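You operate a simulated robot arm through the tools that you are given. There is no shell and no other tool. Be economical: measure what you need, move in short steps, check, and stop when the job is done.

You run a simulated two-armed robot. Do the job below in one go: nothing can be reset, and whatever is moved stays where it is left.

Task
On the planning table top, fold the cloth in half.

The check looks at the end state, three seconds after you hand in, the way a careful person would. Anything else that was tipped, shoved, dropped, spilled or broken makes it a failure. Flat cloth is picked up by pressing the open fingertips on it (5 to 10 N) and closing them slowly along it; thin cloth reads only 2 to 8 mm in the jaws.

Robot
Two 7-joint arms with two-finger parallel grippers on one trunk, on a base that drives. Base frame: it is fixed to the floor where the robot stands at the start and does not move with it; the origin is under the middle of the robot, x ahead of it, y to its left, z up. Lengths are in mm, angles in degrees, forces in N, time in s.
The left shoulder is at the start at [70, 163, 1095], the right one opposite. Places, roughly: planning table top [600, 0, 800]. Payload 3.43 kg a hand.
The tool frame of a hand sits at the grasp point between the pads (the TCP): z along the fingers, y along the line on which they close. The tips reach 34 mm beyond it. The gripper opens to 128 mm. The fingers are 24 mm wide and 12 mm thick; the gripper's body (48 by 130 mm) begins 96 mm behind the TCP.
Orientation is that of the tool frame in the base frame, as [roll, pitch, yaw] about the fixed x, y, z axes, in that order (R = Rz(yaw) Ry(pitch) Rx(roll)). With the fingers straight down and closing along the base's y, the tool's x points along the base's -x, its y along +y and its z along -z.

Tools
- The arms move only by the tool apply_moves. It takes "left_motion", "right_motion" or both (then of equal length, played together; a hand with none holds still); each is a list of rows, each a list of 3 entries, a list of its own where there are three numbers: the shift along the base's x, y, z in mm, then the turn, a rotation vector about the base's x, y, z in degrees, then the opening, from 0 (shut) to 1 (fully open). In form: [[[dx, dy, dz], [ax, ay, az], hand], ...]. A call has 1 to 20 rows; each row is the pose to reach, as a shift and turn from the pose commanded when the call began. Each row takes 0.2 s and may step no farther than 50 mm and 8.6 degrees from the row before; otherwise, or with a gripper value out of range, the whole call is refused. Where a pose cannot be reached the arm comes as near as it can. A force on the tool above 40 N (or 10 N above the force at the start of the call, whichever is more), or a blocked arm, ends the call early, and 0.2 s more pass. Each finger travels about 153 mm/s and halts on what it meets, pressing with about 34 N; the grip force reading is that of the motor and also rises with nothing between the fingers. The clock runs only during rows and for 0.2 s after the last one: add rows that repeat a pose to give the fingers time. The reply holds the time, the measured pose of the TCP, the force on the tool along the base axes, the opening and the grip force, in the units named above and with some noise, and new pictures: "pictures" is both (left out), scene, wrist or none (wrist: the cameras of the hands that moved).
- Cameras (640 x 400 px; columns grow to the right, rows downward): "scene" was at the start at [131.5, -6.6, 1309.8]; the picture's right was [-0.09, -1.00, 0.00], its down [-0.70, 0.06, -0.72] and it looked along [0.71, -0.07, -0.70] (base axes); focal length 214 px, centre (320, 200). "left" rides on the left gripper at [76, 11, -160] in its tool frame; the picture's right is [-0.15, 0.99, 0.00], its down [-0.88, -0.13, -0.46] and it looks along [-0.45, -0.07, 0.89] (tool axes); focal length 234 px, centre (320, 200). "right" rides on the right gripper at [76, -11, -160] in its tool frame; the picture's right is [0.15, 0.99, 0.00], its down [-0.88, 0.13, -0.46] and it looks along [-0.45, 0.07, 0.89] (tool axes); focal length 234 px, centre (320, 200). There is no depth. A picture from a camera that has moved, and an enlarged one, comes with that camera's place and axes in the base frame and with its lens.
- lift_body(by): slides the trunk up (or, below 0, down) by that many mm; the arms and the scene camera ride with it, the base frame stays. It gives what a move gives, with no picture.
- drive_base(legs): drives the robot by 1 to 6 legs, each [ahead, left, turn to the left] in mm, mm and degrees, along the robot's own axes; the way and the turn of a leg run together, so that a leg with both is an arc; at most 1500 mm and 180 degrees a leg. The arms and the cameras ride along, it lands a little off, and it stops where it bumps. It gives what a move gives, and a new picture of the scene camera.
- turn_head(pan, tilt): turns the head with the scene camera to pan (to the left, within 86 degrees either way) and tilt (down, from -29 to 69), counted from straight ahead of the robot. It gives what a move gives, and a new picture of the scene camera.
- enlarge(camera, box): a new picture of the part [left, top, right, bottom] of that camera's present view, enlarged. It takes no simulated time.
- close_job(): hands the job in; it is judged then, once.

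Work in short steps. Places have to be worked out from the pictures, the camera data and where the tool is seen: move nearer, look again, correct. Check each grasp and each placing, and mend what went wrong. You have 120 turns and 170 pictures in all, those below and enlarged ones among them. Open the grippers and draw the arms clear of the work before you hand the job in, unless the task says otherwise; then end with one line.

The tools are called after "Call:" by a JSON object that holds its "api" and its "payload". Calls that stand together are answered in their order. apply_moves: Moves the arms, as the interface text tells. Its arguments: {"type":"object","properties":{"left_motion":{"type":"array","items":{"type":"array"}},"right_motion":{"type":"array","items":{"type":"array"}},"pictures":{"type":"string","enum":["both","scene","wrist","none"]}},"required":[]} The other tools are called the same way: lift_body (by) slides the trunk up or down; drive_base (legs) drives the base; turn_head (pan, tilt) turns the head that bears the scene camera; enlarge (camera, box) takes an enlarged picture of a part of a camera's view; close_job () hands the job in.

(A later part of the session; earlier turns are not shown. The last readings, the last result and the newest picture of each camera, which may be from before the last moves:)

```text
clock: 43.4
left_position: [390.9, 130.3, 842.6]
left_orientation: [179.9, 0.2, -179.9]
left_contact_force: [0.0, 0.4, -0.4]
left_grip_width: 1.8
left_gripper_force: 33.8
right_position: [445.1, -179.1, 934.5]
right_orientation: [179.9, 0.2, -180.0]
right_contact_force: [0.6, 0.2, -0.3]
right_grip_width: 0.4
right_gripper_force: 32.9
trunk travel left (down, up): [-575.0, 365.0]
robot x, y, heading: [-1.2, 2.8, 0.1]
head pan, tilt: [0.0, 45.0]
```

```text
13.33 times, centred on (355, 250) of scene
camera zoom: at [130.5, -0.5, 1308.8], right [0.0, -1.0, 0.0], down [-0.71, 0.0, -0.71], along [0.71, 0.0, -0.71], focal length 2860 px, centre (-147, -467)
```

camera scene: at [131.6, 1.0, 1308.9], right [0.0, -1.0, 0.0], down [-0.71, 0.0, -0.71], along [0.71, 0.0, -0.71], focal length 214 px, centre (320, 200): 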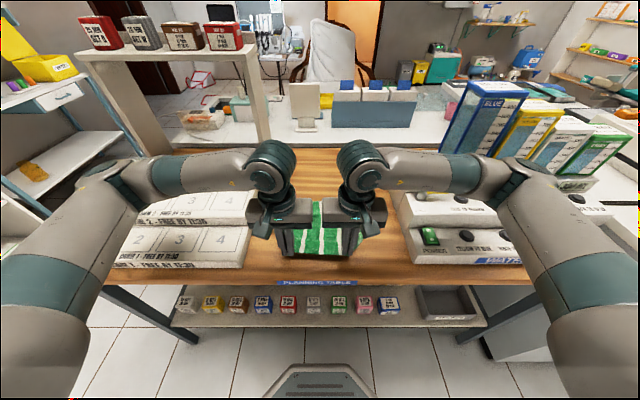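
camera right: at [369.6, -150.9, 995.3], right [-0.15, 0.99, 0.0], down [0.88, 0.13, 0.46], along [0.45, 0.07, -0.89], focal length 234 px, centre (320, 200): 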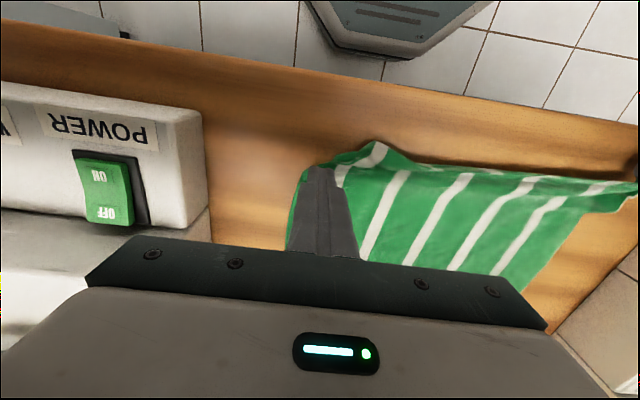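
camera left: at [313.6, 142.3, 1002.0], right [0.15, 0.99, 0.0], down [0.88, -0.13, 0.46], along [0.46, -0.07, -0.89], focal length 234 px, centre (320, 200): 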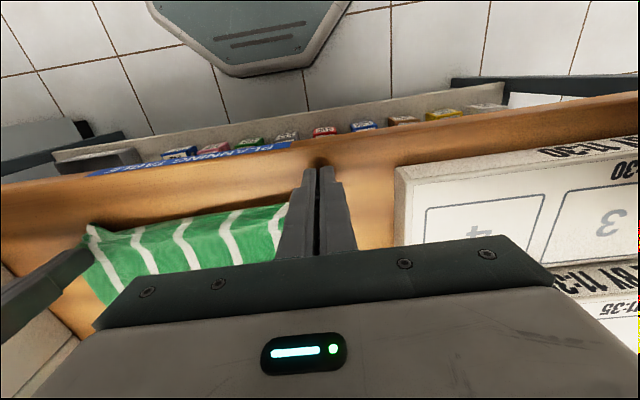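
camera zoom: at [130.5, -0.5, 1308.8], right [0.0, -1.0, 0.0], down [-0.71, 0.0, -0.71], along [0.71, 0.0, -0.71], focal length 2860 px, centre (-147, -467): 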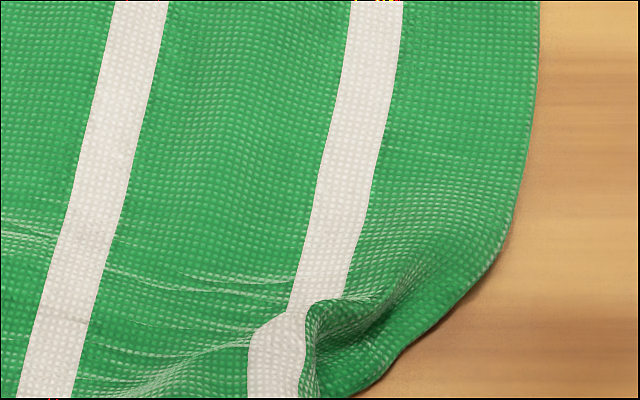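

The right corner is folded underneath. I'll pinch the ridge there, around (400, -82), lift it so the tucked corner hangs free, then lay it back trailing outward.

Call:
{"api": "apply_moves", "payload": {"right_motion": [[[-15, 32, 0], [0, 0, 0], 0.2], [[-30, 64, 0], [0, 0, 0], 0.24], [[-45, 97, -10], [0, 0, 0], 0.24], [[-45, 97, -50], [0, 0, 0], 0.24], [[-45, 97, -80], [0, 0, 0], 0.24], [[-45, 97, -92], [0, 0, 0], 0.24], [[-45, 97, -96], [0, 0, 0], 0.24]], "pictures": "none"}}

Call:
{"api": "enlarge", "payload": {"camera": "right", "box": [240, 100, 440, 240]}}

```text
clock: 45.0
left_position: [392.6, 130.3, 842.3]
left_orientation: [-179.9, 0.2, -179.9]
left_contact_force: [0.5, 0.2, -0.2]
left_grip_width: 1.8
left_gripper_force: 34.2
right_position: [401.2, -82.4, 838.9]
right_orientation: [179.9, 0.1, 180.0]
right_contact_force: [-0.3, 0.2, -0.5]
right_grip_width: 30.7
right_gripper_force: 0.1
trunk travel left (down, up): [-575.0, 365.0]
robot x, y, heading: [3.7, 2.2, 0.1]
head pan, tilt: [0.0, 45.0]
```

```text
2.86 times, centred on (340, 170) of right
camera zoom: at [325.4, -94.1, 998.7], right [-0.15, 0.99, 0.0], down [0.88, 0.13, 0.46], along [0.45, 0.07, -0.89], focal length 669 px, centre (263, 286)
```

zoom: 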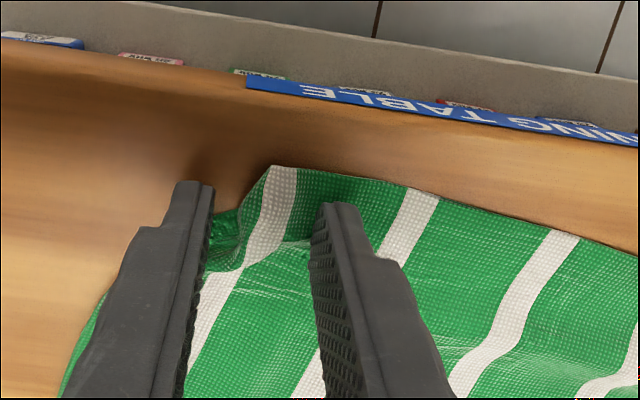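

The fingers straddle the ridge. I'll close with light pressing, then lift 80 mm.

Call:
{"api": "apply_moves", "payload": {"right_motion": [[[0, 0, -2], [0, 0, 0], 0.24], [[0, 0, -2], [0, 0, 0], 0.2], [[0, 0, -2], [0, 0, 0], 0.16], [[0, 0, -2], [0, 0, 0], 0.12], [[0, 0, -2], [0, 0, 0], 0.08], [[0, 0, -2], [0, 0, 0], 0.04], [[0, 0, -2], [0, 0, 0], 0.0], [[0, 0, -2], [0, 0, 0], 0.0], [[4, 0, 20], [0, 0, 0], 0.0], [[10, 0, 45], [0, 0, 0], 0.0], [[20, 0, 70], [0, 0, 0], 0.0], [[25, 0, 90], [0, 0, 0], 0.0], [[25, 0, 90], [0, 0, 0], 0.0]], "pictures": "both"}}

Call:
{"api": "enlarge", "payload": {"camera": "scene", "box": [260, 160, 400, 270]}}

```text
clock: 47.8
left_position: [392.0, 129.1, 842.8]
left_orientation: [-179.9, 0.2, -180.0]
left_contact_force: [0.4, -6.5, 3.2]
left_grip_width: 1.5
left_gripper_force: 34.0
right_position: [426.7, -84.2, 928.9]
right_orientation: [179.9, -0.1, -179.9]
right_contact_force: [-1.0, 7.1, -2.8]
right_grip_width: 2.9
right_gripper_force: 33.5
trunk travel left (down, up): [-575.0, 365.0]
robot x, y, heading: [0.6, -0.2, -0.1]
head pan, tilt: [0.0, 45.0]
camera scene: at [131.4, 0.9, 1308.7], right [0.0, -1.0, 0.0], down [-0.71, 0.0, -0.71], along [0.71, 0.0, -0.71], focal length 214 px, centre (320, 200)
camera right: at [351.1, -94.7, 1088.7], right [-0.15, 0.99, 0.0], down [0.88, 0.13, 0.46], along [0.45, 0.07, -0.89], focal length 234 px, centre (320, 200)
```

scene: 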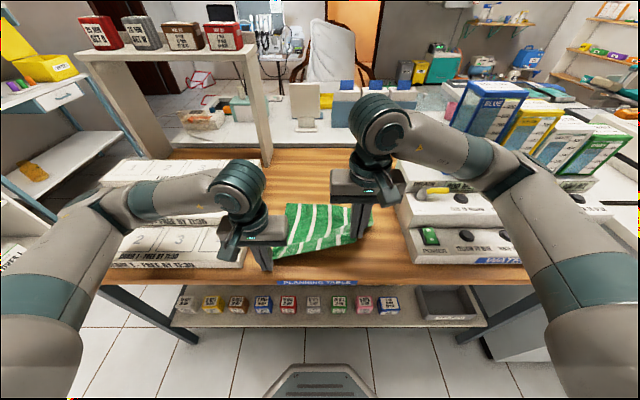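
right: 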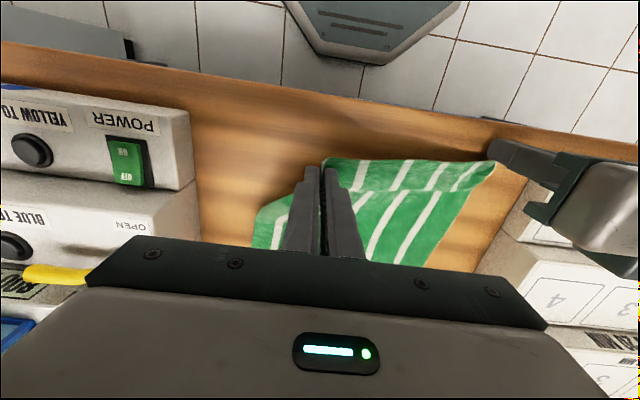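

```text
3.64 times, centred on (330, 215) of scene
camera zoom: at [131.4, 0.9, 1308.7], right [0.0, -1.0, 0.0], down [-0.71, 0.0, -0.71], along [0.71, 0.0, -0.71], focal length 780 px, centre (284, 146)
```

zoom: 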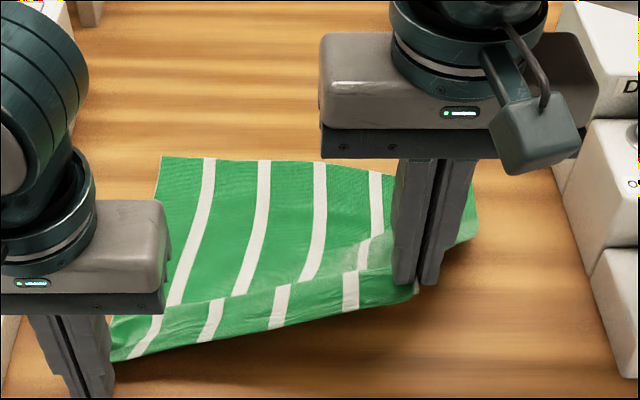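

I'll check the held right corner from the left wrist camera.

Call:
{"api": "enlarge", "payload": {"camera": "left", "box": [0, 60, 300, 280]}}

Call:
{"api": "enlarge", "payload": {"camera": "right", "box": [230, 130, 400, 270]}}

```text
1.82 times, centred on (150, 170) of left
camera zoom: at [314.7, 141.8, 1001.7], right [0.15, 0.99, 0.0], down [0.88, -0.13, 0.46], along [0.45, -0.07, -0.89], focal length 426 px, centre (629, 254)
```

zoom: 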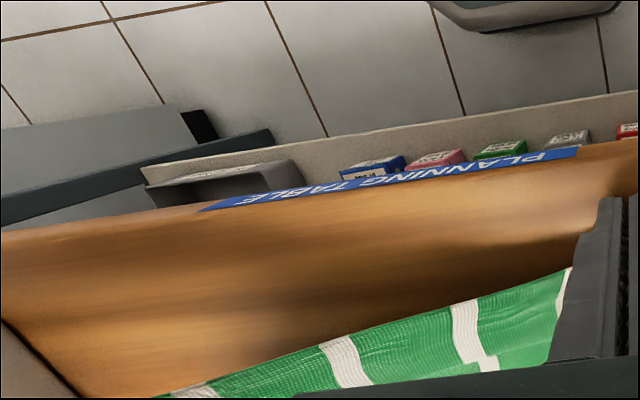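

```text
2.86 times, centred on (315, 200) of right
camera zoom: at [351.1, -94.7, 1088.7], right [-0.15, 0.99, 0.0], down [0.88, 0.13, 0.46], along [0.45, 0.07, -0.89], focal length 669 px, centre (334, 200)
```

zoom: 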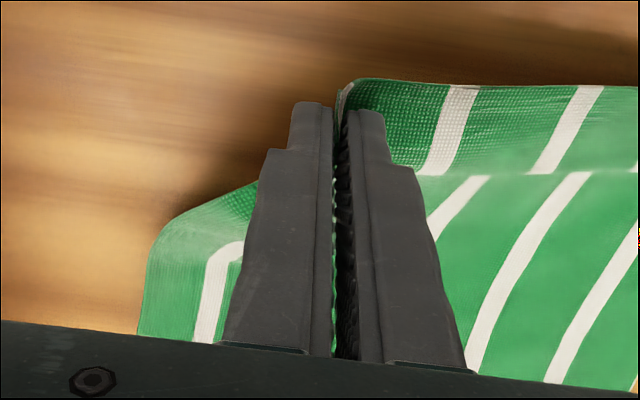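

I'll lower to about 45 mm while moving a little inward so the corner trails outward, then open and let it drop flat.

Call:
{"api": "apply_moves", "payload": {"right_motion": [[[0, -4, -10], [0, 0, 0], 0.0], [[-4, 0, -25], [0, 0, 0], 0.0], [[-8, 5, -40], [0, 0, 0], 0.0], [[-12, 8, -50], [0, 0, 0], 0.0], [[-12, 8, -50], [0, 0, 0], 0.3], [[-12, 8, -50], [0, 0, 0], 0.5], [[-12, 8, -40], [0, 0, 0], 0.5], [[-12, 8, 0], [0, 0, 0], 0.5], [[-12, -20, 30], [0, 0, 0], 0.5], [[-12, -60, 50], [0, 0, 0], 0.3], [[-12, -100, 60], [0, 0, 0], 0.3]], "pictures": "none"}}

Call:
{"api": "enlarge", "payload": {"camera": "right", "box": [320, 80, 560, 230]}}

Call:
{"api": "enlarge", "payload": {"camera": "scene", "box": [260, 160, 400, 270]}}

```text
clock: 50.2
left_position: [391.3, 130.2, 842.7]
left_orientation: [-180.0, 0.2, -179.8]
left_contact_force: [-0.3, -0.1, 0.8]
left_grip_width: 2.0
left_gripper_force: 33.7
right_position: [414.4, -182.9, 989.9]
right_orientation: [180.0, 0.1, 180.0]
right_contact_force: [0.1, -0.5, 0.3]
right_grip_width: 38.5
right_gripper_force: 0.0
trunk travel left (down, up): [-575.0, 365.0]
robot x, y, heading: [-0.6, -3.3, -0.0]
head pan, tilt: [0.0, 45.0]
```

```text
2.67 times, centred on (440, 155) of right
camera zoom: at [338.5, -195.7, 1149.1], right [-0.15, 0.99, 0.0], down [0.88, 0.13, 0.46], along [0.45, 0.07, -0.89], focal length 624 px, centre (0, 320)
```

zoom: 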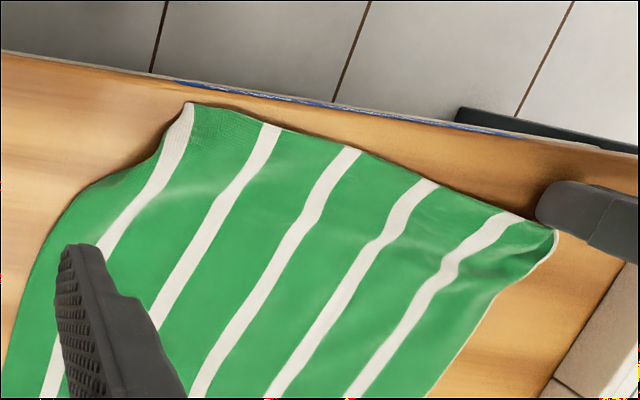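

```text
3.64 times, centred on (330, 215) of scene
camera zoom: at [130.6, -0.7, 1308.8], right [0.0, -1.0, 0.0], down [-0.71, 0.0, -0.71], along [0.71, 0.0, -0.71], focal length 780 px, centre (284, 146)
```

zoom: 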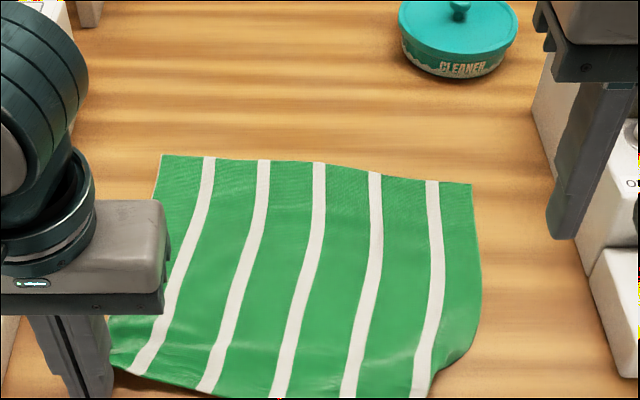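

The ridge is gone and only the right corner triangle is still tucked under. I'll pinch the near edge just inside the tuck, around (402, -62), and lift it high so the corner falls free.

Call:
{"api": "apply_moves", "payload": {"right_motion": [[[-4, 40, -5], [0, 0, 0], 0.25], [[-8, 80, -20], [0, 0, 0], 0.25], [[-12, 120, -50], [0, 0, 0], 0.25], [[-12, 120, -95], [0, 0, 0], 0.25], [[-12, 120, -130], [0, 0, 0], 0.25], [[-12, 120, -148], [0, 0, 0], 0.25], [[-12, 120, -152], [0, 0, 0], 0.25], [[-12, 120, -153.5], [0, 0, 0], 0.25], [[-12, 120, -154.5], [0, 0, 0], 0.25], [[-12, 120, -154.5], [0, 0, 0], 0.25]], "pictures": "wrist"}}

```text
refused: row 3 steps farther than a row can; nothing moved
```

Call:
{"api": "apply_moves", "payload": {"right_motion": [[[-4, 40, -5], [0, 0, 0], 0.25], [[-8, 80, -20], [0, 0, 0], 0.25], [[-12, 118, -45], [0, 0, 0], 0.25], [[-12, 120, -90], [0, 0, 0], 0.25], [[-12, 120, -130], [0, 0, 0], 0.25], [[-12, 120, -148], [0, 0, 0], 0.25], [[-12, 120, -152], [0, 0, 0], 0.25], [[-12, 120, -153.5], [0, 0, 0], 0.25], [[-12, 120, -154.5], [0, 0, 0], 0.25], [[-12, 120, -154.5], [0, 0, 0], 0.25]], "pictures": "wrist"}}

```text
clock: 52.4
left_position: [391.8, 130.8, 843.2]
left_orientation: [-179.9, 0.2, -179.9]
left_contact_force: [-0.3, 0.1, -0.2]
left_grip_width: 1.9
left_gripper_force: 34.2
right_position: [402.0, -61.4, 835.7]
right_orientation: [-180.0, 0.2, -180.0]
right_contact_force: [1.0, -1.2, 18.2]
right_grip_width: 32.7
right_gripper_force: 0.6
trunk travel left (down, up): [-575.0, 365.0]
robot x, y, heading: [1.4, -0.1, -0.4]
head pan, tilt: [0.0, 45.0]
camera right: at [326.0, -74.2, 995.3], right [-0.15, 0.99, 0.0], down [0.88, 0.13, 0.46], along [0.45, 0.07, -0.89], focal length 234 px, centre (320, 200)
```

right: 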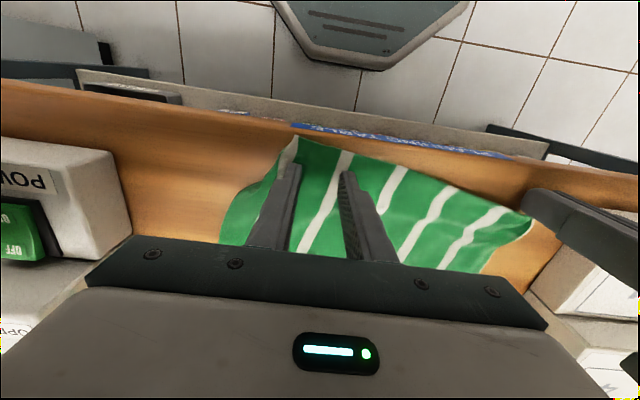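

The near edge here is actually at x≈370, so I'm shifting 14 mm back, reducing pressure, then closing and lifting high.

Call:
{"api": "apply_moves", "payload": {"right_motion": [[[0, 0, 6], [0, 0, 0], 0.25], [[-14, 0, 6], [0, 0, 0], 0.25], [[-14, 0, 0.8], [0, 0, 0], 0.25], [[-14, 0, 0.8], [0, 0, 0], 0.22], [[-14, 0, 0.8], [0, 0, 0], 0.19], [[-14, 0, 0.8], [0, 0, 0], 0.16], [[-14, 0, 0.8], [0, 0, 0], 0.13], [[-14, 0, 0.8], [0, 0, 0], 0.1], [[-14, 0, 0.8], [0, 0, 0], 0.07], [[-14, 0, 0.8], [0, 0, 0], 0.03], [[-14, 0, 0.8], [0, 0, 0], 0.0], [[-14, 0, 0.8], [0, 0, 0], 0.0], [[-5, 3, 30], [0, 0, 0], 0.0], [[5, 6, 65], [0, 0, 0], 0.0], [[15, 10, 100], [0, 0, 0], 0.0], [[25, 20, 140], [0, 0, 0], 0.0], [[30, 25, 160], [0, 0, 0], 0.0], [[30, 25, 160], [0, 0, 0], 0.0]], "pictures": "both"}}

Call:
{"api": "enlarge", "payload": {"camera": "scene", "box": [260, 140, 420, 260]}}

```text
clock: 56.2
left_position: [391.7, 130.2, 842.6]
left_orientation: [-179.9, 0.2, -179.9]
left_contact_force: [0.9, -0.5, -0.2]
left_grip_width: 1.6
left_gripper_force: 33.5
right_position: [431.3, -38.7, 994.3]
right_orientation: [-179.9, -0.1, 180.0]
right_contact_force: [0.4, 0.3, 0.3]
right_grip_width: 0.2
right_gripper_force: 33.1
trunk travel left (down, up): [-575.0, 365.0]
robot x, y, heading: [-1.7, -0.3, -0.3]
head pan, tilt: [0.0, 45.0]
camera scene: at [131.3, 0.9, 1308.8], right [0.0, -1.0, 0.0], down [-0.71, 0.0, -0.71], along [0.71, 0.0, -0.71], focal length 214 px, centre (320, 200)
camera right: at [356.9, -50.4, 1154.3], right [-0.15, 0.99, 0.0], down [0.88, 0.13, 0.46], along [0.45, 0.07, -0.89], focal length 234 px, centre (320, 200)
```

scene: 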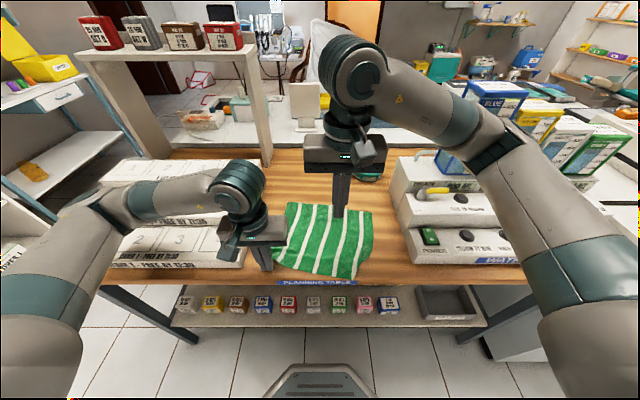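
right: 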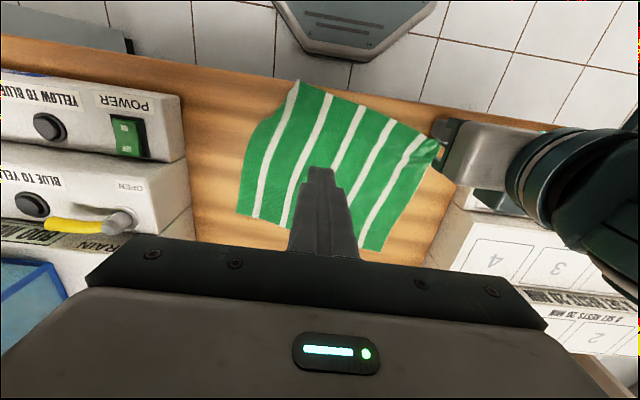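

```text
3.33 times, centred on (340, 200) of scene
camera zoom: at [131.3, 0.9, 1308.8], right [0.0, -1.0, 0.0], down [-0.71, 0.0, -0.71], along [0.71, 0.0, -0.71], focal length 715 px, centre (253, 200)
```

zoom: 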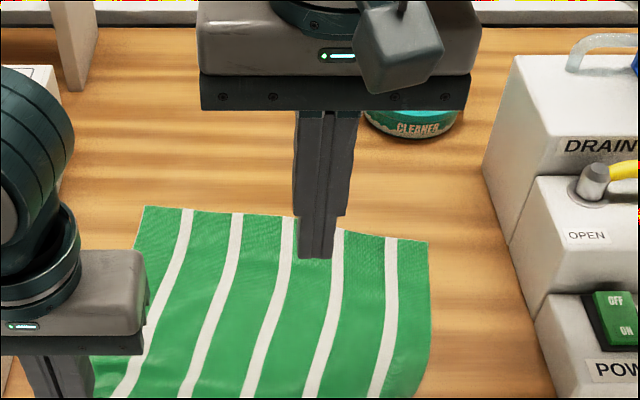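

The pinch slipped, though the cloth is now quite flat. Zooming on the right corner again from this clear view.

Call:
{"api": "enlarge", "payload": {"camera": "right", "box": [230, 70, 450, 260]}}

Call:
{"api": "enlarge", "payload": {"camera": "right", "box": [235, 75, 315, 135]}}

```text
2.11 times, centred on (340, 165) of right
camera zoom: at [356.9, -50.4, 1154.3], right [-0.15, 0.99, 0.0], down [0.88, 0.13, 0.46], along [0.45, 0.07, -0.89], focal length 493 px, centre (278, 274)
```

zoom: 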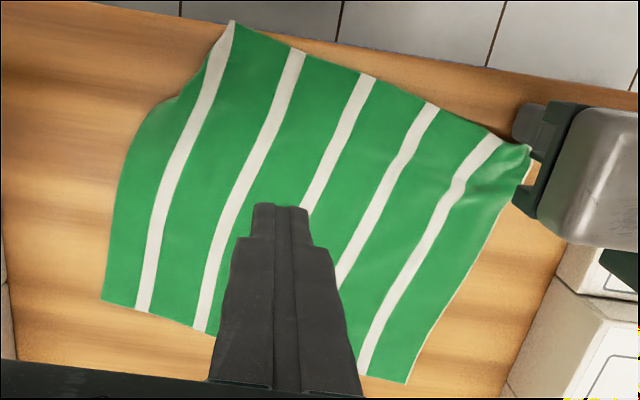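

```text
6.67 times, centred on (275, 105) of right
camera zoom: at [356.9, -50.4, 1154.3], right [-0.15, 0.99, 0.0], down [0.88, 0.13, 0.46], along [0.45, 0.07, -0.89], focal length 1561 px, centre (620, 833)
```

zoom: 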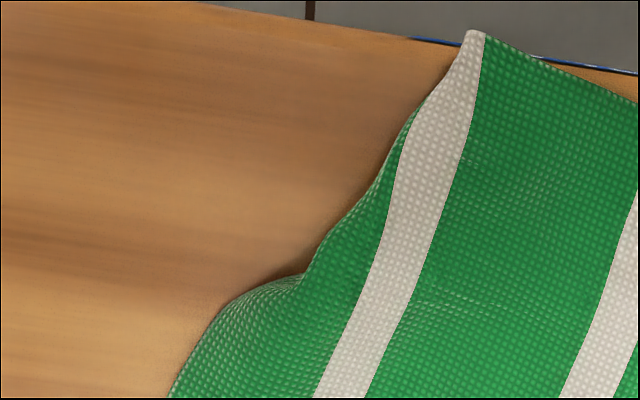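

Only a narrow triangle (about 25 mm) is tucked along the right corner. I'll press on the double layer at about (394, -80) and drag outward to unroll it, with the left hand following to give slack.

Call:
{"api": "apply_moves", "payload": {"right_motion": [[[-12, -14, -30], [0, 0, 0], 0.0], [[-25, -30, -65], [0, 0, 0], 0.0], [[-37, -42, -100], [0, 0, 0], 0.0], [[-37, -42, -135], [0, 0, 0], 0.0], [[-37, -42, -150], [0, 0, 0], 0.0], [[-37, -42, -155], [0, 0, 0], 0.0], [[-37, -42, -157], [0, 0, 0], 0.0], [[-37, -42, -158.5], [0, 0, 0], 0.0], [[-37, -42, -158.5], [0, 0, 0], 0.0]], "pictures": "none"}}

```text
clock: 58.2
left_position: [391.7, 130.4, 843.8]
left_orientation: [-179.9, 0.2, -179.9]
left_contact_force: [-0.4, 0.3, -0.4]
left_grip_width: 1.9
left_gripper_force: 34.0
right_position: [396.7, -79.8, 835.6]
right_orientation: [-180.0, 0.0, 180.0]
right_contact_force: [0.6, -0.7, 3.4]
right_grip_width: 0.1
right_gripper_force: 32.5
trunk travel left (down, up): [-575.0, 365.0]
robot x, y, heading: [0.7, -0.0, 0.2]
head pan, tilt: [0.0, 45.0]
```

Call:
{"api": "apply_moves", "payload": {"right_motion": [[[0, 0, -0.7], [0, 0, 0], 0.0], [[0, -5, -0.7], [0, 0, 0], 0.0], [[0, -10, -0.7], [0, 0, 0], 0.0], [[0, -15, -0.7], [0, 0, 0], 0.0], [[0, -20, -0.7], [0, 0, 0], 0.0], [[0, -25, -0.7], [0, 0, 0], 0.0], [[0, -30, -0.7], [0, 0, 0], 0.0], [[0, -35, -0.7], [0, 0, 0], 0.0], [[0, -40, -0.7], [0, 0, 0], 0.0]], "left_motion": [[[0, 0, 0], [0, 0, 0], 0.0], [[0, -4, 0], [0, 0, 0], 0.0], [[0, -8, 0], [0, 0, 0], 0.0], [[0, -12, 0], [0, 0, 0], 0.0], [[0, -16, 0], [0, 0, 0], 0.0], [[0, -20, 0], [0, 0, 0], 0.0], [[0, -24, 0], [0, 0, 0], 0.0], [[0, -28, 0], [0, 0, 0], 0.0], [[0, -30, 0], [0, 0, 0], 0.0]], "pictures": "none"}}

Call:
{"api": "enlarge", "payload": {"camera": "right", "box": [240, 80, 480, 260]}}

```text
clock: 60.2
left_position: [392.6, 101.0, 842.9]
left_orientation: [-179.9, 0.1, -179.8]
left_contact_force: [-0.1, 0.4, 0.0]
left_grip_width: 2.0
left_gripper_force: 34.3
right_position: [394.9, -119.5, 835.9]
right_orientation: [-180.0, 0.1, 180.0]
right_contact_force: [1.2, 2.8, 9.9]
right_grip_width: 0.0
right_gripper_force: 33.4
trunk travel left (down, up): [-575.0, 365.0]
robot x, y, heading: [1.9, 3.6, -0.1]
head pan, tilt: [0.0, 45.0]
```

```text
2.22 times, centred on (360, 170) of right
camera zoom: at [319.1, -131.3, 995.5], right [-0.15, 0.99, 0.0], down [0.88, 0.13, 0.46], along [0.45, 0.07, -0.89], focal length 520 px, centre (231, 267)
```

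zoom: 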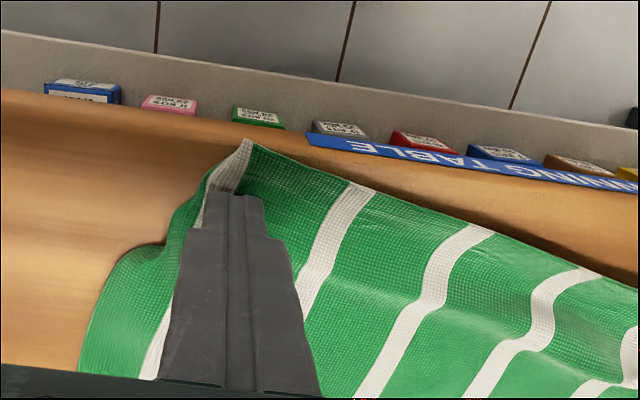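

The margin is partly emerging. I'll lift the right hand away and check.

Call:
{"api": "apply_moves", "payload": {"right_motion": [[[0, 0, 15], [0, 0, 0], 0.0], [[0, 0, 50], [0, 0, 0], 0.0], [[0, -20, 90], [0, 0, 0], 0.1], [[0, -55, 120], [0, 0, 0], 0.2]], "pictures": "none"}}

Call:
{"api": "enlarge", "payload": {"camera": "right", "box": [300, 80, 520, 230]}}

```text
clock: 61.2
left_position: [390.7, 100.0, 843.0]
left_orientation: [180.0, 0.3, -179.9]
left_contact_force: [-0.2, -1.0, 0.9]
left_grip_width: 1.7
left_gripper_force: 33.7
right_position: [394.6, -175.3, 956.7]
right_orientation: [180.0, 0.0, -180.0]
right_contact_force: [0.0, -0.7, -0.8]
right_grip_width: 25.4
right_gripper_force: 0.0
trunk travel left (down, up): [-575.0, 365.0]
robot x, y, heading: [-1.3, 2.0, 0.1]
head pan, tilt: [0.0, 45.0]
```

```text
2.67 times, centred on (410, 155) of right
camera zoom: at [318.8, -187.8, 1115.3], right [-0.15, 0.99, 0.0], down [0.88, 0.13, 0.46], along [0.45, 0.07, -0.89], focal length 624 px, centre (80, 320)
```

zoom: 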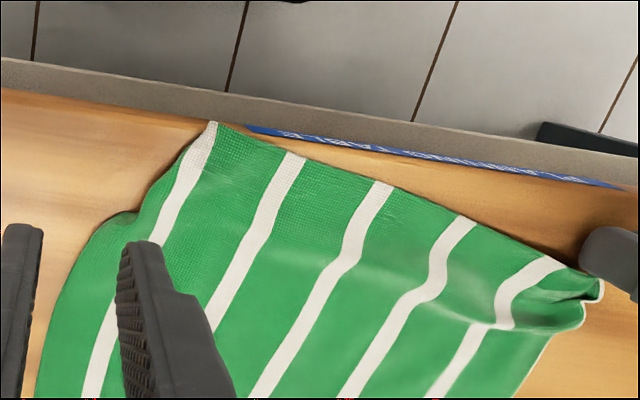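

The tuck is smaller but still there. I'll pinch the near edge firmly at about (384, -80), just inside the tuck, and lift to let the corner drop open.

Call:
{"api": "apply_moves", "payload": {"right_motion": [[[-4, 35, -5], [0, 0, 0], 0.25], [[-8, 70, -25], [0, 0, 0], 0.25], [[-11, 94, -60], [0, 0, 0], 0.25], [[-11, 95, -95], [0, 0, 0], 0.25], [[-11, 95, -112], [0, 0, 0], 0.25], [[-11, 95, -118], [0, 0, 0], 0.25], [[-11, 95, -120], [0, 0, 0], 0.25], [[-11, 95, -121.5], [0, 0, 0], 0.25], [[-11, 95, -121.5], [0, 0, 0], 0.25]], "pictures": "none"}}

Call:
{"api": "enlarge", "payload": {"camera": "right", "box": [220, 90, 460, 250]}}

```text
clock: 63.2
left_position: [392.0, 100.7, 844.1]
left_orientation: [-179.9, 0.3, -179.8]
left_contact_force: [0.1, -0.5, -0.5]
left_grip_width: 1.8
left_gripper_force: 34.1
right_position: [384.2, -80.6, 835.6]
right_orientation: [180.0, 0.2, -180.0]
right_contact_force: [0.5, -1.4, 24.0]
right_grip_width: 32.1
right_gripper_force: 0.2
trunk travel left (down, up): [-575.0, 365.0]
robot x, y, heading: [-0.1, 1.6, 0.2]
head pan, tilt: [0.0, 45.0]
```

```text
2.50 times, centred on (340, 170) of right
camera zoom: at [308.0, -91.3, 994.5], right [-0.15, 0.99, 0.0], down [0.88, 0.13, 0.46], along [0.45, 0.07, -0.89], focal length 585 px, centre (270, 275)
```

zoom: 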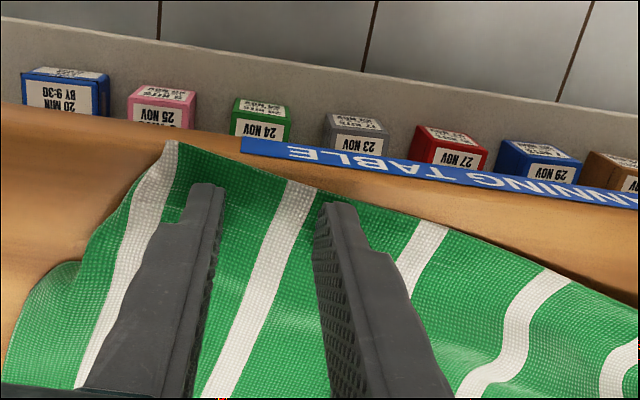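

Positioned well; I'm easing the pressure to about 12 N, closing, then lifting with inward travel.

Call:
{"api": "apply_moves", "payload": {"right_motion": [[[0, 0, 0.6], [0, 0, 0], 0.25], [[0, 0, 0.6], [0, 0, 0], 0.22], [[0, 0, 0.6], [0, 0, 0], 0.19], [[0, 0, 0.6], [0, 0, 0], 0.16], [[0, 0, 0.6], [0, 0, 0], 0.13], [[0, 0, 0.6], [0, 0, 0], 0.1], [[0, 0, 0.6], [0, 0, 0], 0.07], [[0, 0, 0.6], [0, 0, 0], 0.04], [[0, 0, 0.6], [0, 0, 0], 0.0], [[0, 0, 0.6], [0, 0, 0], 0.0]], "pictures": "wrist"}}

```text
clock: 65.4
left_position: [391.2, 99.2, 843.2]
left_orientation: [-179.9, 0.3, -179.9]
left_contact_force: [-1.6, -8.0, -0.2]
left_grip_width: 1.8
left_gripper_force: 33.9
right_position: [382.5, -78.6, 835.9]
right_orientation: [179.9, 0.2, -180.0]
right_contact_force: [3.4, 8.0, 25.8]
right_grip_width: 2.0
right_gripper_force: 34.1
trunk travel left (down, up): [-575.0, 365.0]
robot x, y, heading: [-2.4, -1.6, 0.3]
head pan, tilt: [0.0, 45.0]
camera right: at [307.7, -91.0, 994.8], right [-0.15, 0.99, 0.0], down [0.88, 0.13, 0.46], along [0.45, 0.07, -0.89], focal length 234 px, centre (320, 200)
```

right: 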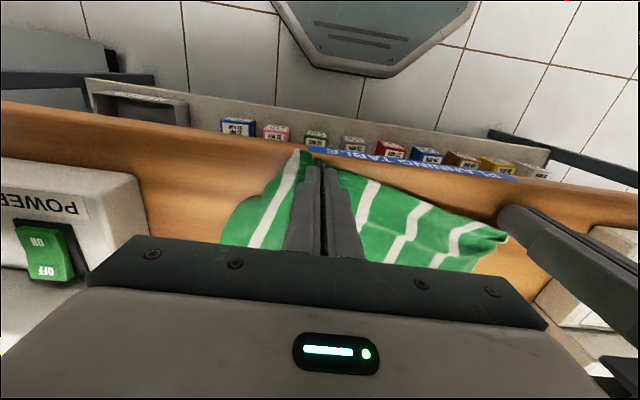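

Gripped at 2 mm. I'll lift both hands and move forward, off the table edge, with the right higher so its corner hangs free.

Call:
{"api": "apply_moves", "payload": {"right_motion": [[[5, 4, 20], [0, 0, 0], 0.0], [[15, 8, 45], [0, 0, 0], 0.0], [[25, 10, 75], [0, 0, 0], 0.0], [[35, 10, 105], [0, 0, 0], 0.0], [[50, 10, 130], [0, 0, 0], 0.0], [[50, 10, 130], [0, 0, 0], 0.0]], "left_motion": [[[5, 0, 15], [0, 0, 0], 0.0], [[15, 0, 35], [0, 0, 0], 0.0], [[25, 0, 60], [0, 0, 0], 0.0], [[35, 0, 85], [0, 0, 0], 0.0], [[50, 0, 110], [0, 0, 0], 0.0], [[50, 0, 110], [0, 0, 0], 0.0]], "pictures": "both"}}

Call:
{"api": "enlarge", "payload": {"camera": "scene", "box": [250, 150, 410, 270]}}

```text
clock: 66.8
left_position: [442.9, 99.8, 952.6]
left_orientation: [-179.9, 0.2, -179.9]
left_contact_force: [1.0, 0.9, 0.1]
left_grip_width: 1.7
left_gripper_force: 35.0
right_position: [434.1, -68.8, 965.7]
right_orientation: [180.0, 0.0, 179.9]
right_contact_force: [-0.4, 0.2, 0.1]
right_grip_width: 1.7
right_gripper_force: 33.8
trunk travel left (down, up): [-575.0, 365.0]
robot x, y, heading: [0.2, 1.0, 0.1]
head pan, tilt: [0.0, 45.0]
camera scene: at [131.2, 1.1, 1308.8], right [0.0, -1.0, 0.0], down [-0.71, 0.0, -0.71], along [0.71, 0.0, -0.71], focal length 214 px, centre (320, 200)
camera right: at [359.0, -81.1, 1124.3], right [-0.15, 0.99, 0.0], down [0.88, 0.13, 0.46], along [0.45, 0.07, -0.89], focal length 234 px, centre (320, 200)
camera left: at [365.3, 112.0, 1111.9], right [0.15, 0.99, 0.0], down [0.88, -0.13, 0.46], along [0.45, -0.07, -0.89], focal length 234 px, centre (320, 200)
```

scene: 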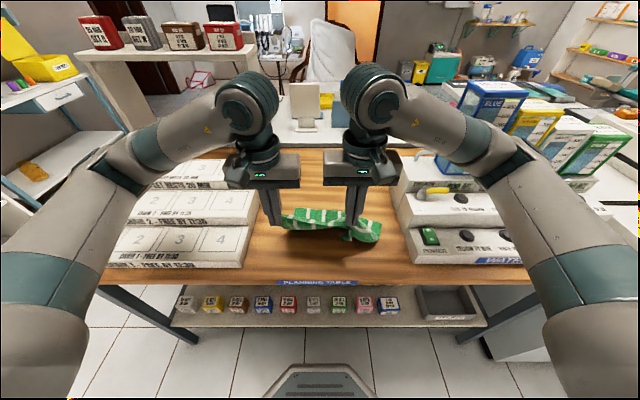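
right: 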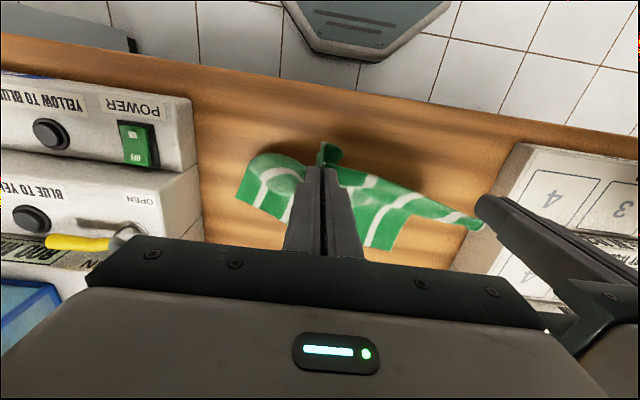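
left: 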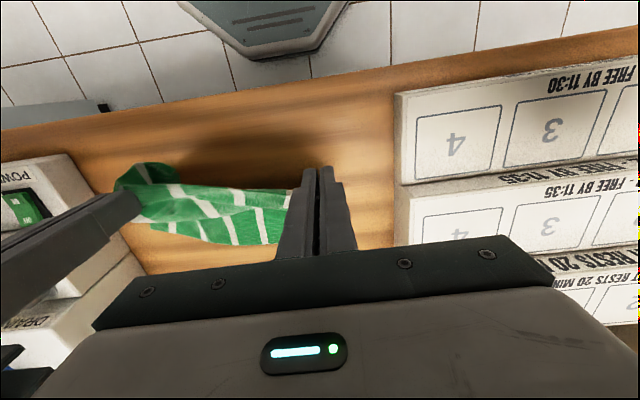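

```text
3.33 times, centred on (330, 210) of scene
camera zoom: at [131.2, 1.1, 1308.8], right [0.0, -1.0, 0.0], down [-0.71, 0.0, -0.71], along [0.71, 0.0, -0.71], focal length 715 px, centre (287, 167)
```

zoom: 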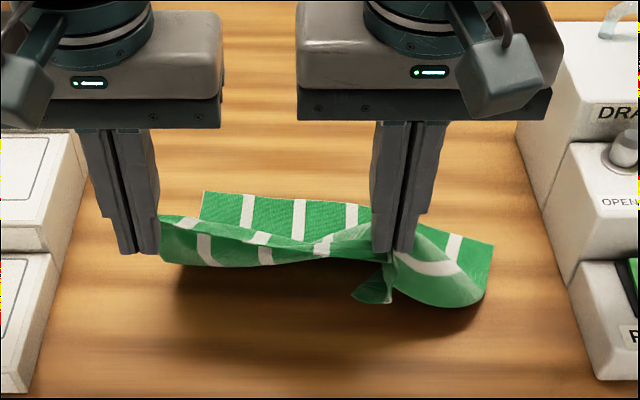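

The tucked corner now hangs free as an ear below the right fingers. I'll take a closer look.

Call:
{"api": "enlarge", "payload": {"camera": "scene", "box": [325, 205, 385, 250]}}

Call:
{"api": "enlarge", "payload": {"camera": "right", "box": [230, 120, 430, 260]}}

```text
8.89 times, centred on (355, 228) of scene
camera zoom: at [131.2, 1.1, 1308.8], right [0.0, -1.0, 0.0], down [-0.71, 0.0, -0.71], along [0.71, 0.0, -0.71], focal length 1906 px, centre (9, -44)
```

zoom: 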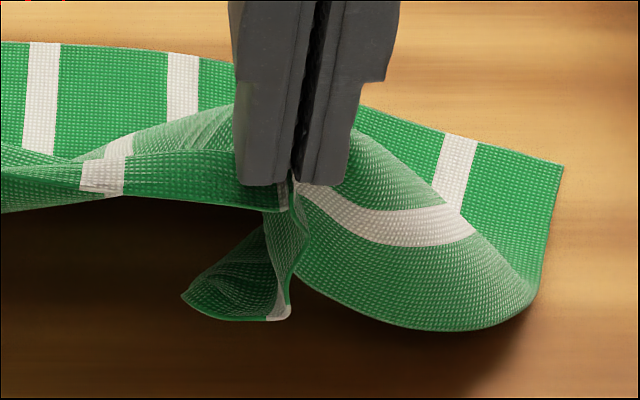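

```text
2.86 times, centred on (330, 190) of right
camera zoom: at [359.0, -81.1, 1124.3], right [-0.15, 0.99, 0.0], down [0.88, 0.13, 0.46], along [0.45, 0.07, -0.89], focal length 669 px, centre (291, 229)
```

zoom: 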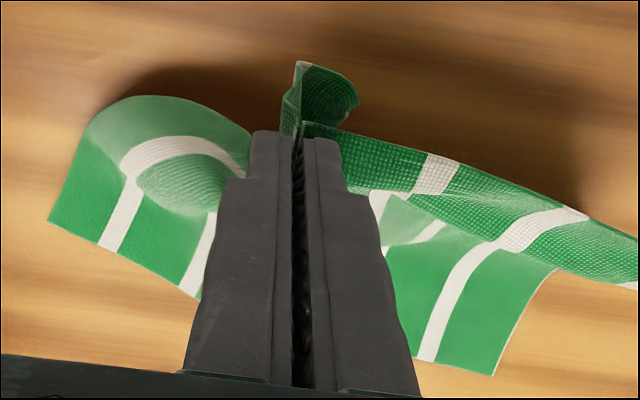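

I'll lower it so the ear touches down on the outer side first, then sweep inward and forward while descending so the corner trails outward.

Call:
{"api": "apply_moves", "payload": {"right_motion": [[[0, -15, -20], [0, 0, 0], 0.0], [[0, -30, -45], [0, 0, 0], 0.0], [[0, -40, -75], [0, 0, 0], 0.0], [[4, -40, -90], [0, 0, 0], 0.0], [[10, -30, -98], [0, 0, 0], 0.0], [[16, -18, -106], [0, 0, 0], 0.0], [[22, -6, -114], [0, 0, 0], 0.0], [[28, 4, -122], [0, 0, 0], 0.0], [[30, 8, -126], [0, 0, 0], 0.0]], "left_motion": [[[0, -15, -20], [0, 0, 0], 0.0], [[0, -30, -40], [0, 0, 0], 0.0], [[0, -40, -60], [0, 0, 0], 0.0], [[4, -40, -75], [0, 0, 0], 0.0], [[10, -30, -83], [0, 0, 0], 0.0], [[16, -18, -90], [0, 0, 0], 0.0], [[22, -6, -97], [0, 0, 0], 0.0], [[28, 4, -105], [0, 0, 0], 0.0], [[30, 8, -110], [0, 0, 0], 0.0]], "pictures": "wrist"}}

Call:
{"api": "enlarge", "payload": {"camera": "right", "box": [200, 80, 460, 260]}}

```text
clock: 68.8
left_position: [471.9, 108.1, 843.1]
left_orientation: [-180.0, 0.3, -179.8]
left_contact_force: [0.5, -0.4, 0.4]
left_grip_width: 1.6
left_gripper_force: 33.6
right_position: [463.7, -60.7, 839.6]
right_orientation: [180.0, 0.1, 180.0]
right_contact_force: [-0.2, 0.2, 1.3]
right_grip_width: 1.8
right_gripper_force: 33.9
trunk travel left (down, up): [-575.0, 365.0]
robot x, y, heading: [-0.3, 2.8, -0.1]
head pan, tilt: [0.0, 45.0]
camera right: at [388.5, -72.9, 998.4], right [-0.15, 0.99, 0.0], down [0.88, 0.13, 0.46], along [0.45, 0.07, -0.89], focal length 234 px, centre (320, 200)
camera left: at [394.7, 120.4, 1001.8], right [0.14, 0.99, 0.0], down [0.88, -0.13, 0.46], along [0.45, -0.07, -0.89], focal length 234 px, centre (320, 200)
```

right: 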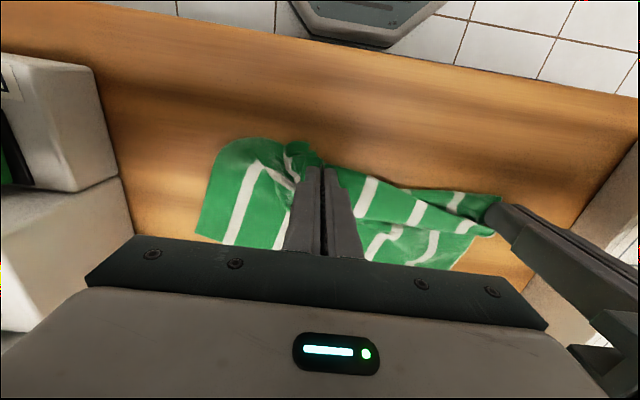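
left: 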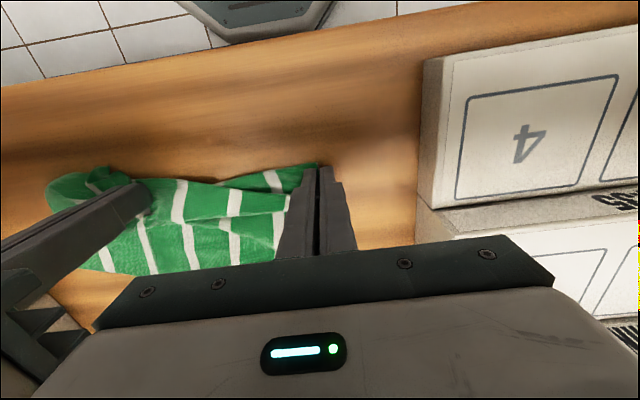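

```text
2.22 times, centred on (330, 170) of right
camera zoom: at [388.5, -72.9, 998.4], right [-0.15, 0.99, 0.0], down [0.88, 0.13, 0.46], along [0.45, 0.07, -0.89], focal length 520 px, centre (298, 267)
```

zoom: 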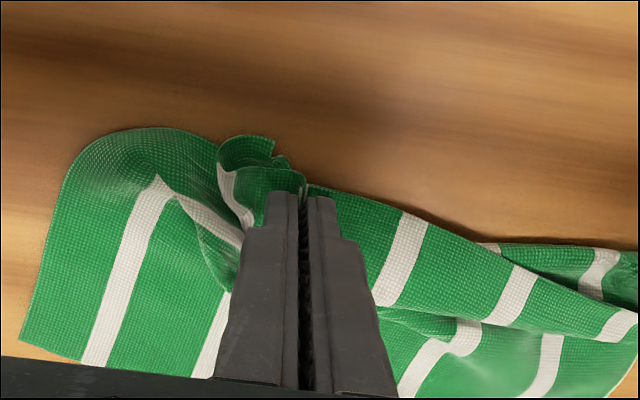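

The real corner now stands up as a curl at about (438, -84). I'll release the right hand, step over, and pinch that ear.

Call:
{"api": "apply_moves", "payload": {"right_motion": [[[0, 0, 0], [0, 0, 0], 0.1], [[0, 0, 0], [0, 0, 0], 0.2], [[0, 0, 20], [0, 0, 0], 0.25], [[0, 0, 45], [0, 0, 0], 0.28], [[-18, -12, 45], [0, 0, 0], 0.28], [[-32, -23, 45], [0, 0, 0], 0.28], [[-32, -23, 25], [0, 0, 0], 0.28]], "pictures": "none"}}

Call:
{"api": "enlarge", "payload": {"camera": "right", "box": [200, 80, 460, 260]}}

```text
clock: 70.4
left_position: [471.9, 108.3, 841.9]
left_orientation: [179.9, 0.2, -179.9]
left_contact_force: [0.7, -0.3, -0.7]
left_grip_width: 1.6
left_gripper_force: 33.8
right_position: [432.3, -85.9, 863.6]
right_orientation: [180.0, 0.1, -179.9]
right_contact_force: [0.6, 0.1, -0.6]
right_grip_width: 36.1
right_gripper_force: 0.1
trunk travel left (down, up): [-575.0, 365.0]
robot x, y, heading: [-0.1, -0.4, -0.2]
head pan, tilt: [0.0, 45.0]
```

```text
2.22 times, centred on (330, 170) of right
camera zoom: at [357.1, -97.0, 1023.1], right [-0.15, 0.99, 0.0], down [0.88, 0.13, 0.46], along [0.45, 0.07, -0.89], focal length 520 px, centre (298, 267)
```

zoom: 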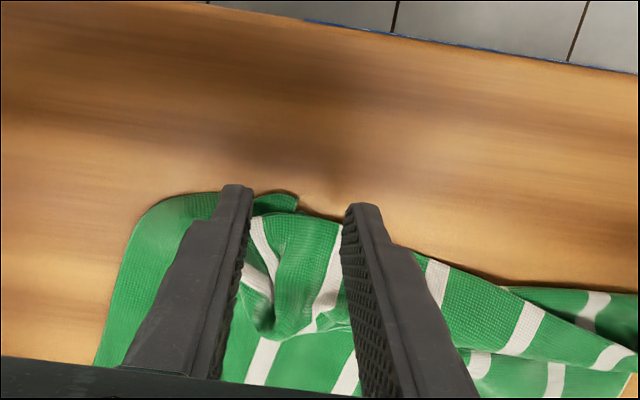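

The cloth relaxed on release, so I'll raise the hand for a clear view of the corner.

Call:
{"api": "apply_moves", "payload": {"right_motion": [[[-15, -10, 40], [0, 0, 0], 0.28], [[-30, -40, 75], [0, 0, 0], 0.28], [[-30, -80, 100], [0, 0, 0], 0.28]], "pictures": "none"}}

Call:
{"api": "enlarge", "payload": {"camera": "right", "box": [290, 60, 590, 260]}}

Call:
{"api": "enlarge", "payload": {"camera": "scene", "box": [270, 170, 390, 250]}}

```text
clock: 71.2
left_position: [471.6, 108.3, 843.6]
left_orientation: [180.0, 0.3, -180.0]
left_contact_force: [-0.2, -0.6, -0.9]
left_grip_width: 1.6
left_gripper_force: 33.9
right_position: [400.9, -166.4, 964.1]
right_orientation: [179.9, 0.0, -179.9]
right_contact_force: [-0.7, 0.6, -0.2]
right_grip_width: 35.7
right_gripper_force: 0.0
trunk travel left (down, up): [-575.0, 365.0]
robot x, y, heading: [-1.7, 3.2, 0.0]
head pan, tilt: [0.0, 45.0]
```

```text
2.00 times, centred on (440, 160) of right
camera zoom: at [326.3, -177.8, 1123.3], right [-0.15, 0.99, 0.0], down [0.88, 0.13, 0.46], along [0.45, 0.07, -0.89], focal length 468 px, centre (80, 280)
```

zoom: 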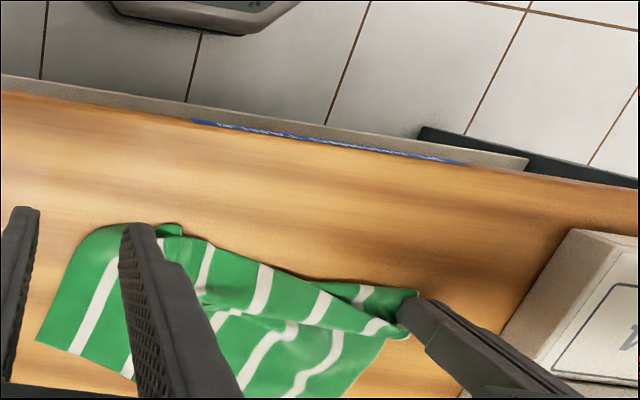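

```text
5.00 times, centred on (330, 210) of scene
camera zoom: at [130.6, -0.5, 1308.8], right [0.0, -1.0, 0.0], down [-0.71, 0.0, -0.71], along [0.71, 0.0, -0.71], focal length 1072 px, centre (270, 150)
```

zoom: 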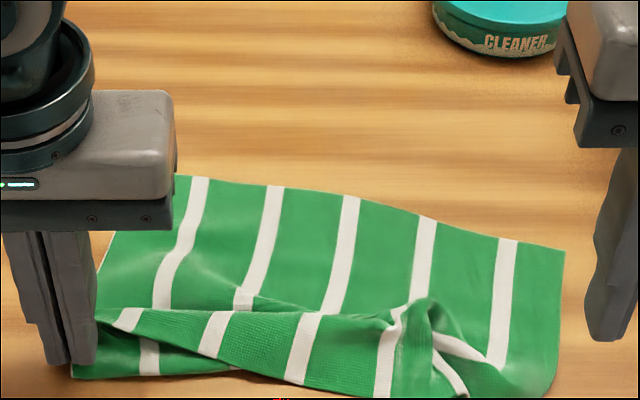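

Call:
{"api": "enlarge", "payload": {"camera": "scene", "box": [325, 215, 385, 260]}}

Call:
{"api": "enlarge", "payload": {"camera": "scene", "box": [275, 215, 345, 265]}}

```text
8.89 times, centred on (355, 238) of scene
camera zoom: at [130.6, -0.5, 1308.8], right [0.0, -1.0, 0.0], down [-0.71, 0.0, -0.71], along [0.71, 0.0, -0.71], focal length 1906 px, centre (9, -133)
```

zoom: 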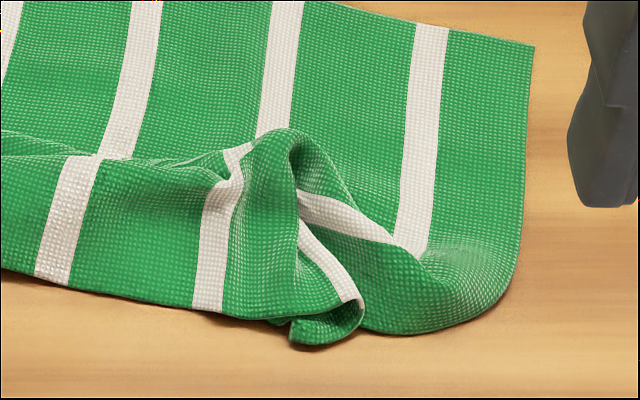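

```text
8.00 times, centred on (310, 240) of scene
camera zoom: at [130.6, -0.5, 1308.8], right [0.0, -1.0, 0.0], down [-0.71, 0.0, -0.71], along [0.71, 0.0, -0.71], focal length 1716 px, centre (400, -120)
```

zoom: 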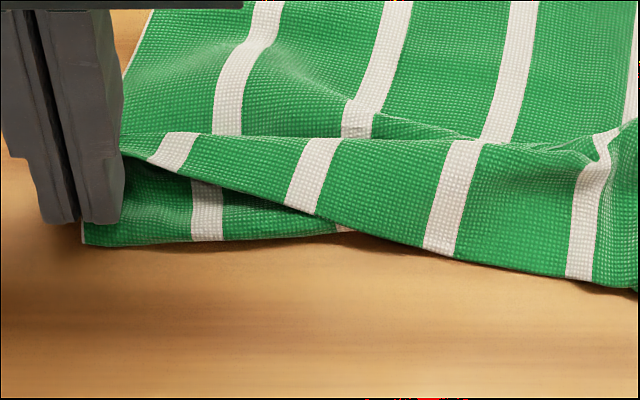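

The corner curl (end of the first stripe and its hem) is at about (437, -94). I'll place the right jaws around just its tip.

Call:
{"api": "apply_moves", "payload": {"right_motion": [[[9, 25, -10], [0, 0, 0], 0.28], [[18, 50, -35], [0, 0, 0], 0.28], [[25, 70, -70], [0, 0, 0], 0.28], [[25, 72, -100], [0, 0, 0], 0.28], [[25, 72, -118], [0, 0, 0], 0.28]], "pictures": "none"}}

Call:
{"api": "enlarge", "payload": {"camera": "right", "box": [220, 90, 440, 240]}}

```text
clock: 72.4
left_position: [471.8, 108.0, 842.7]
left_orientation: [-179.9, 0.1, -179.9]
left_contact_force: [-0.1, -0.2, 0.2]
left_grip_width: 1.8
left_gripper_force: 34.4
right_position: [426.4, -92.1, 846.0]
right_orientation: [179.9, 0.2, 179.9]
right_contact_force: [-1.3, -0.3, -0.1]
right_grip_width: 36.0
right_gripper_force: 0.0
trunk travel left (down, up): [-575.0, 365.0]
robot x, y, heading: [1.4, 0.4, -0.2]
head pan, tilt: [0.0, 45.0]
```

```text
2.67 times, centred on (330, 165) of right
camera zoom: at [351.6, -103.7, 1004.9], right [-0.15, 0.99, 0.0], down [0.88, 0.13, 0.46], along [0.45, 0.07, -0.89], focal length 624 px, centre (293, 293)
```

zoom: 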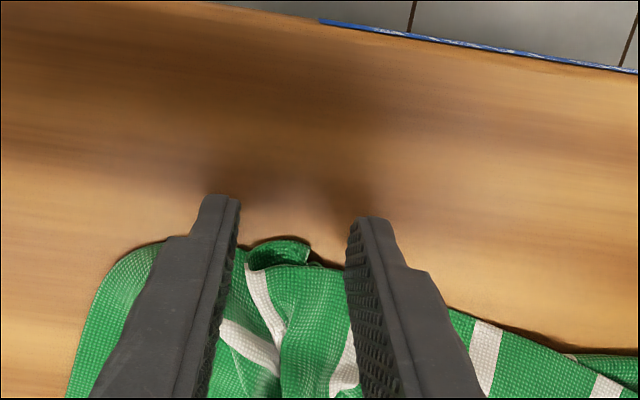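

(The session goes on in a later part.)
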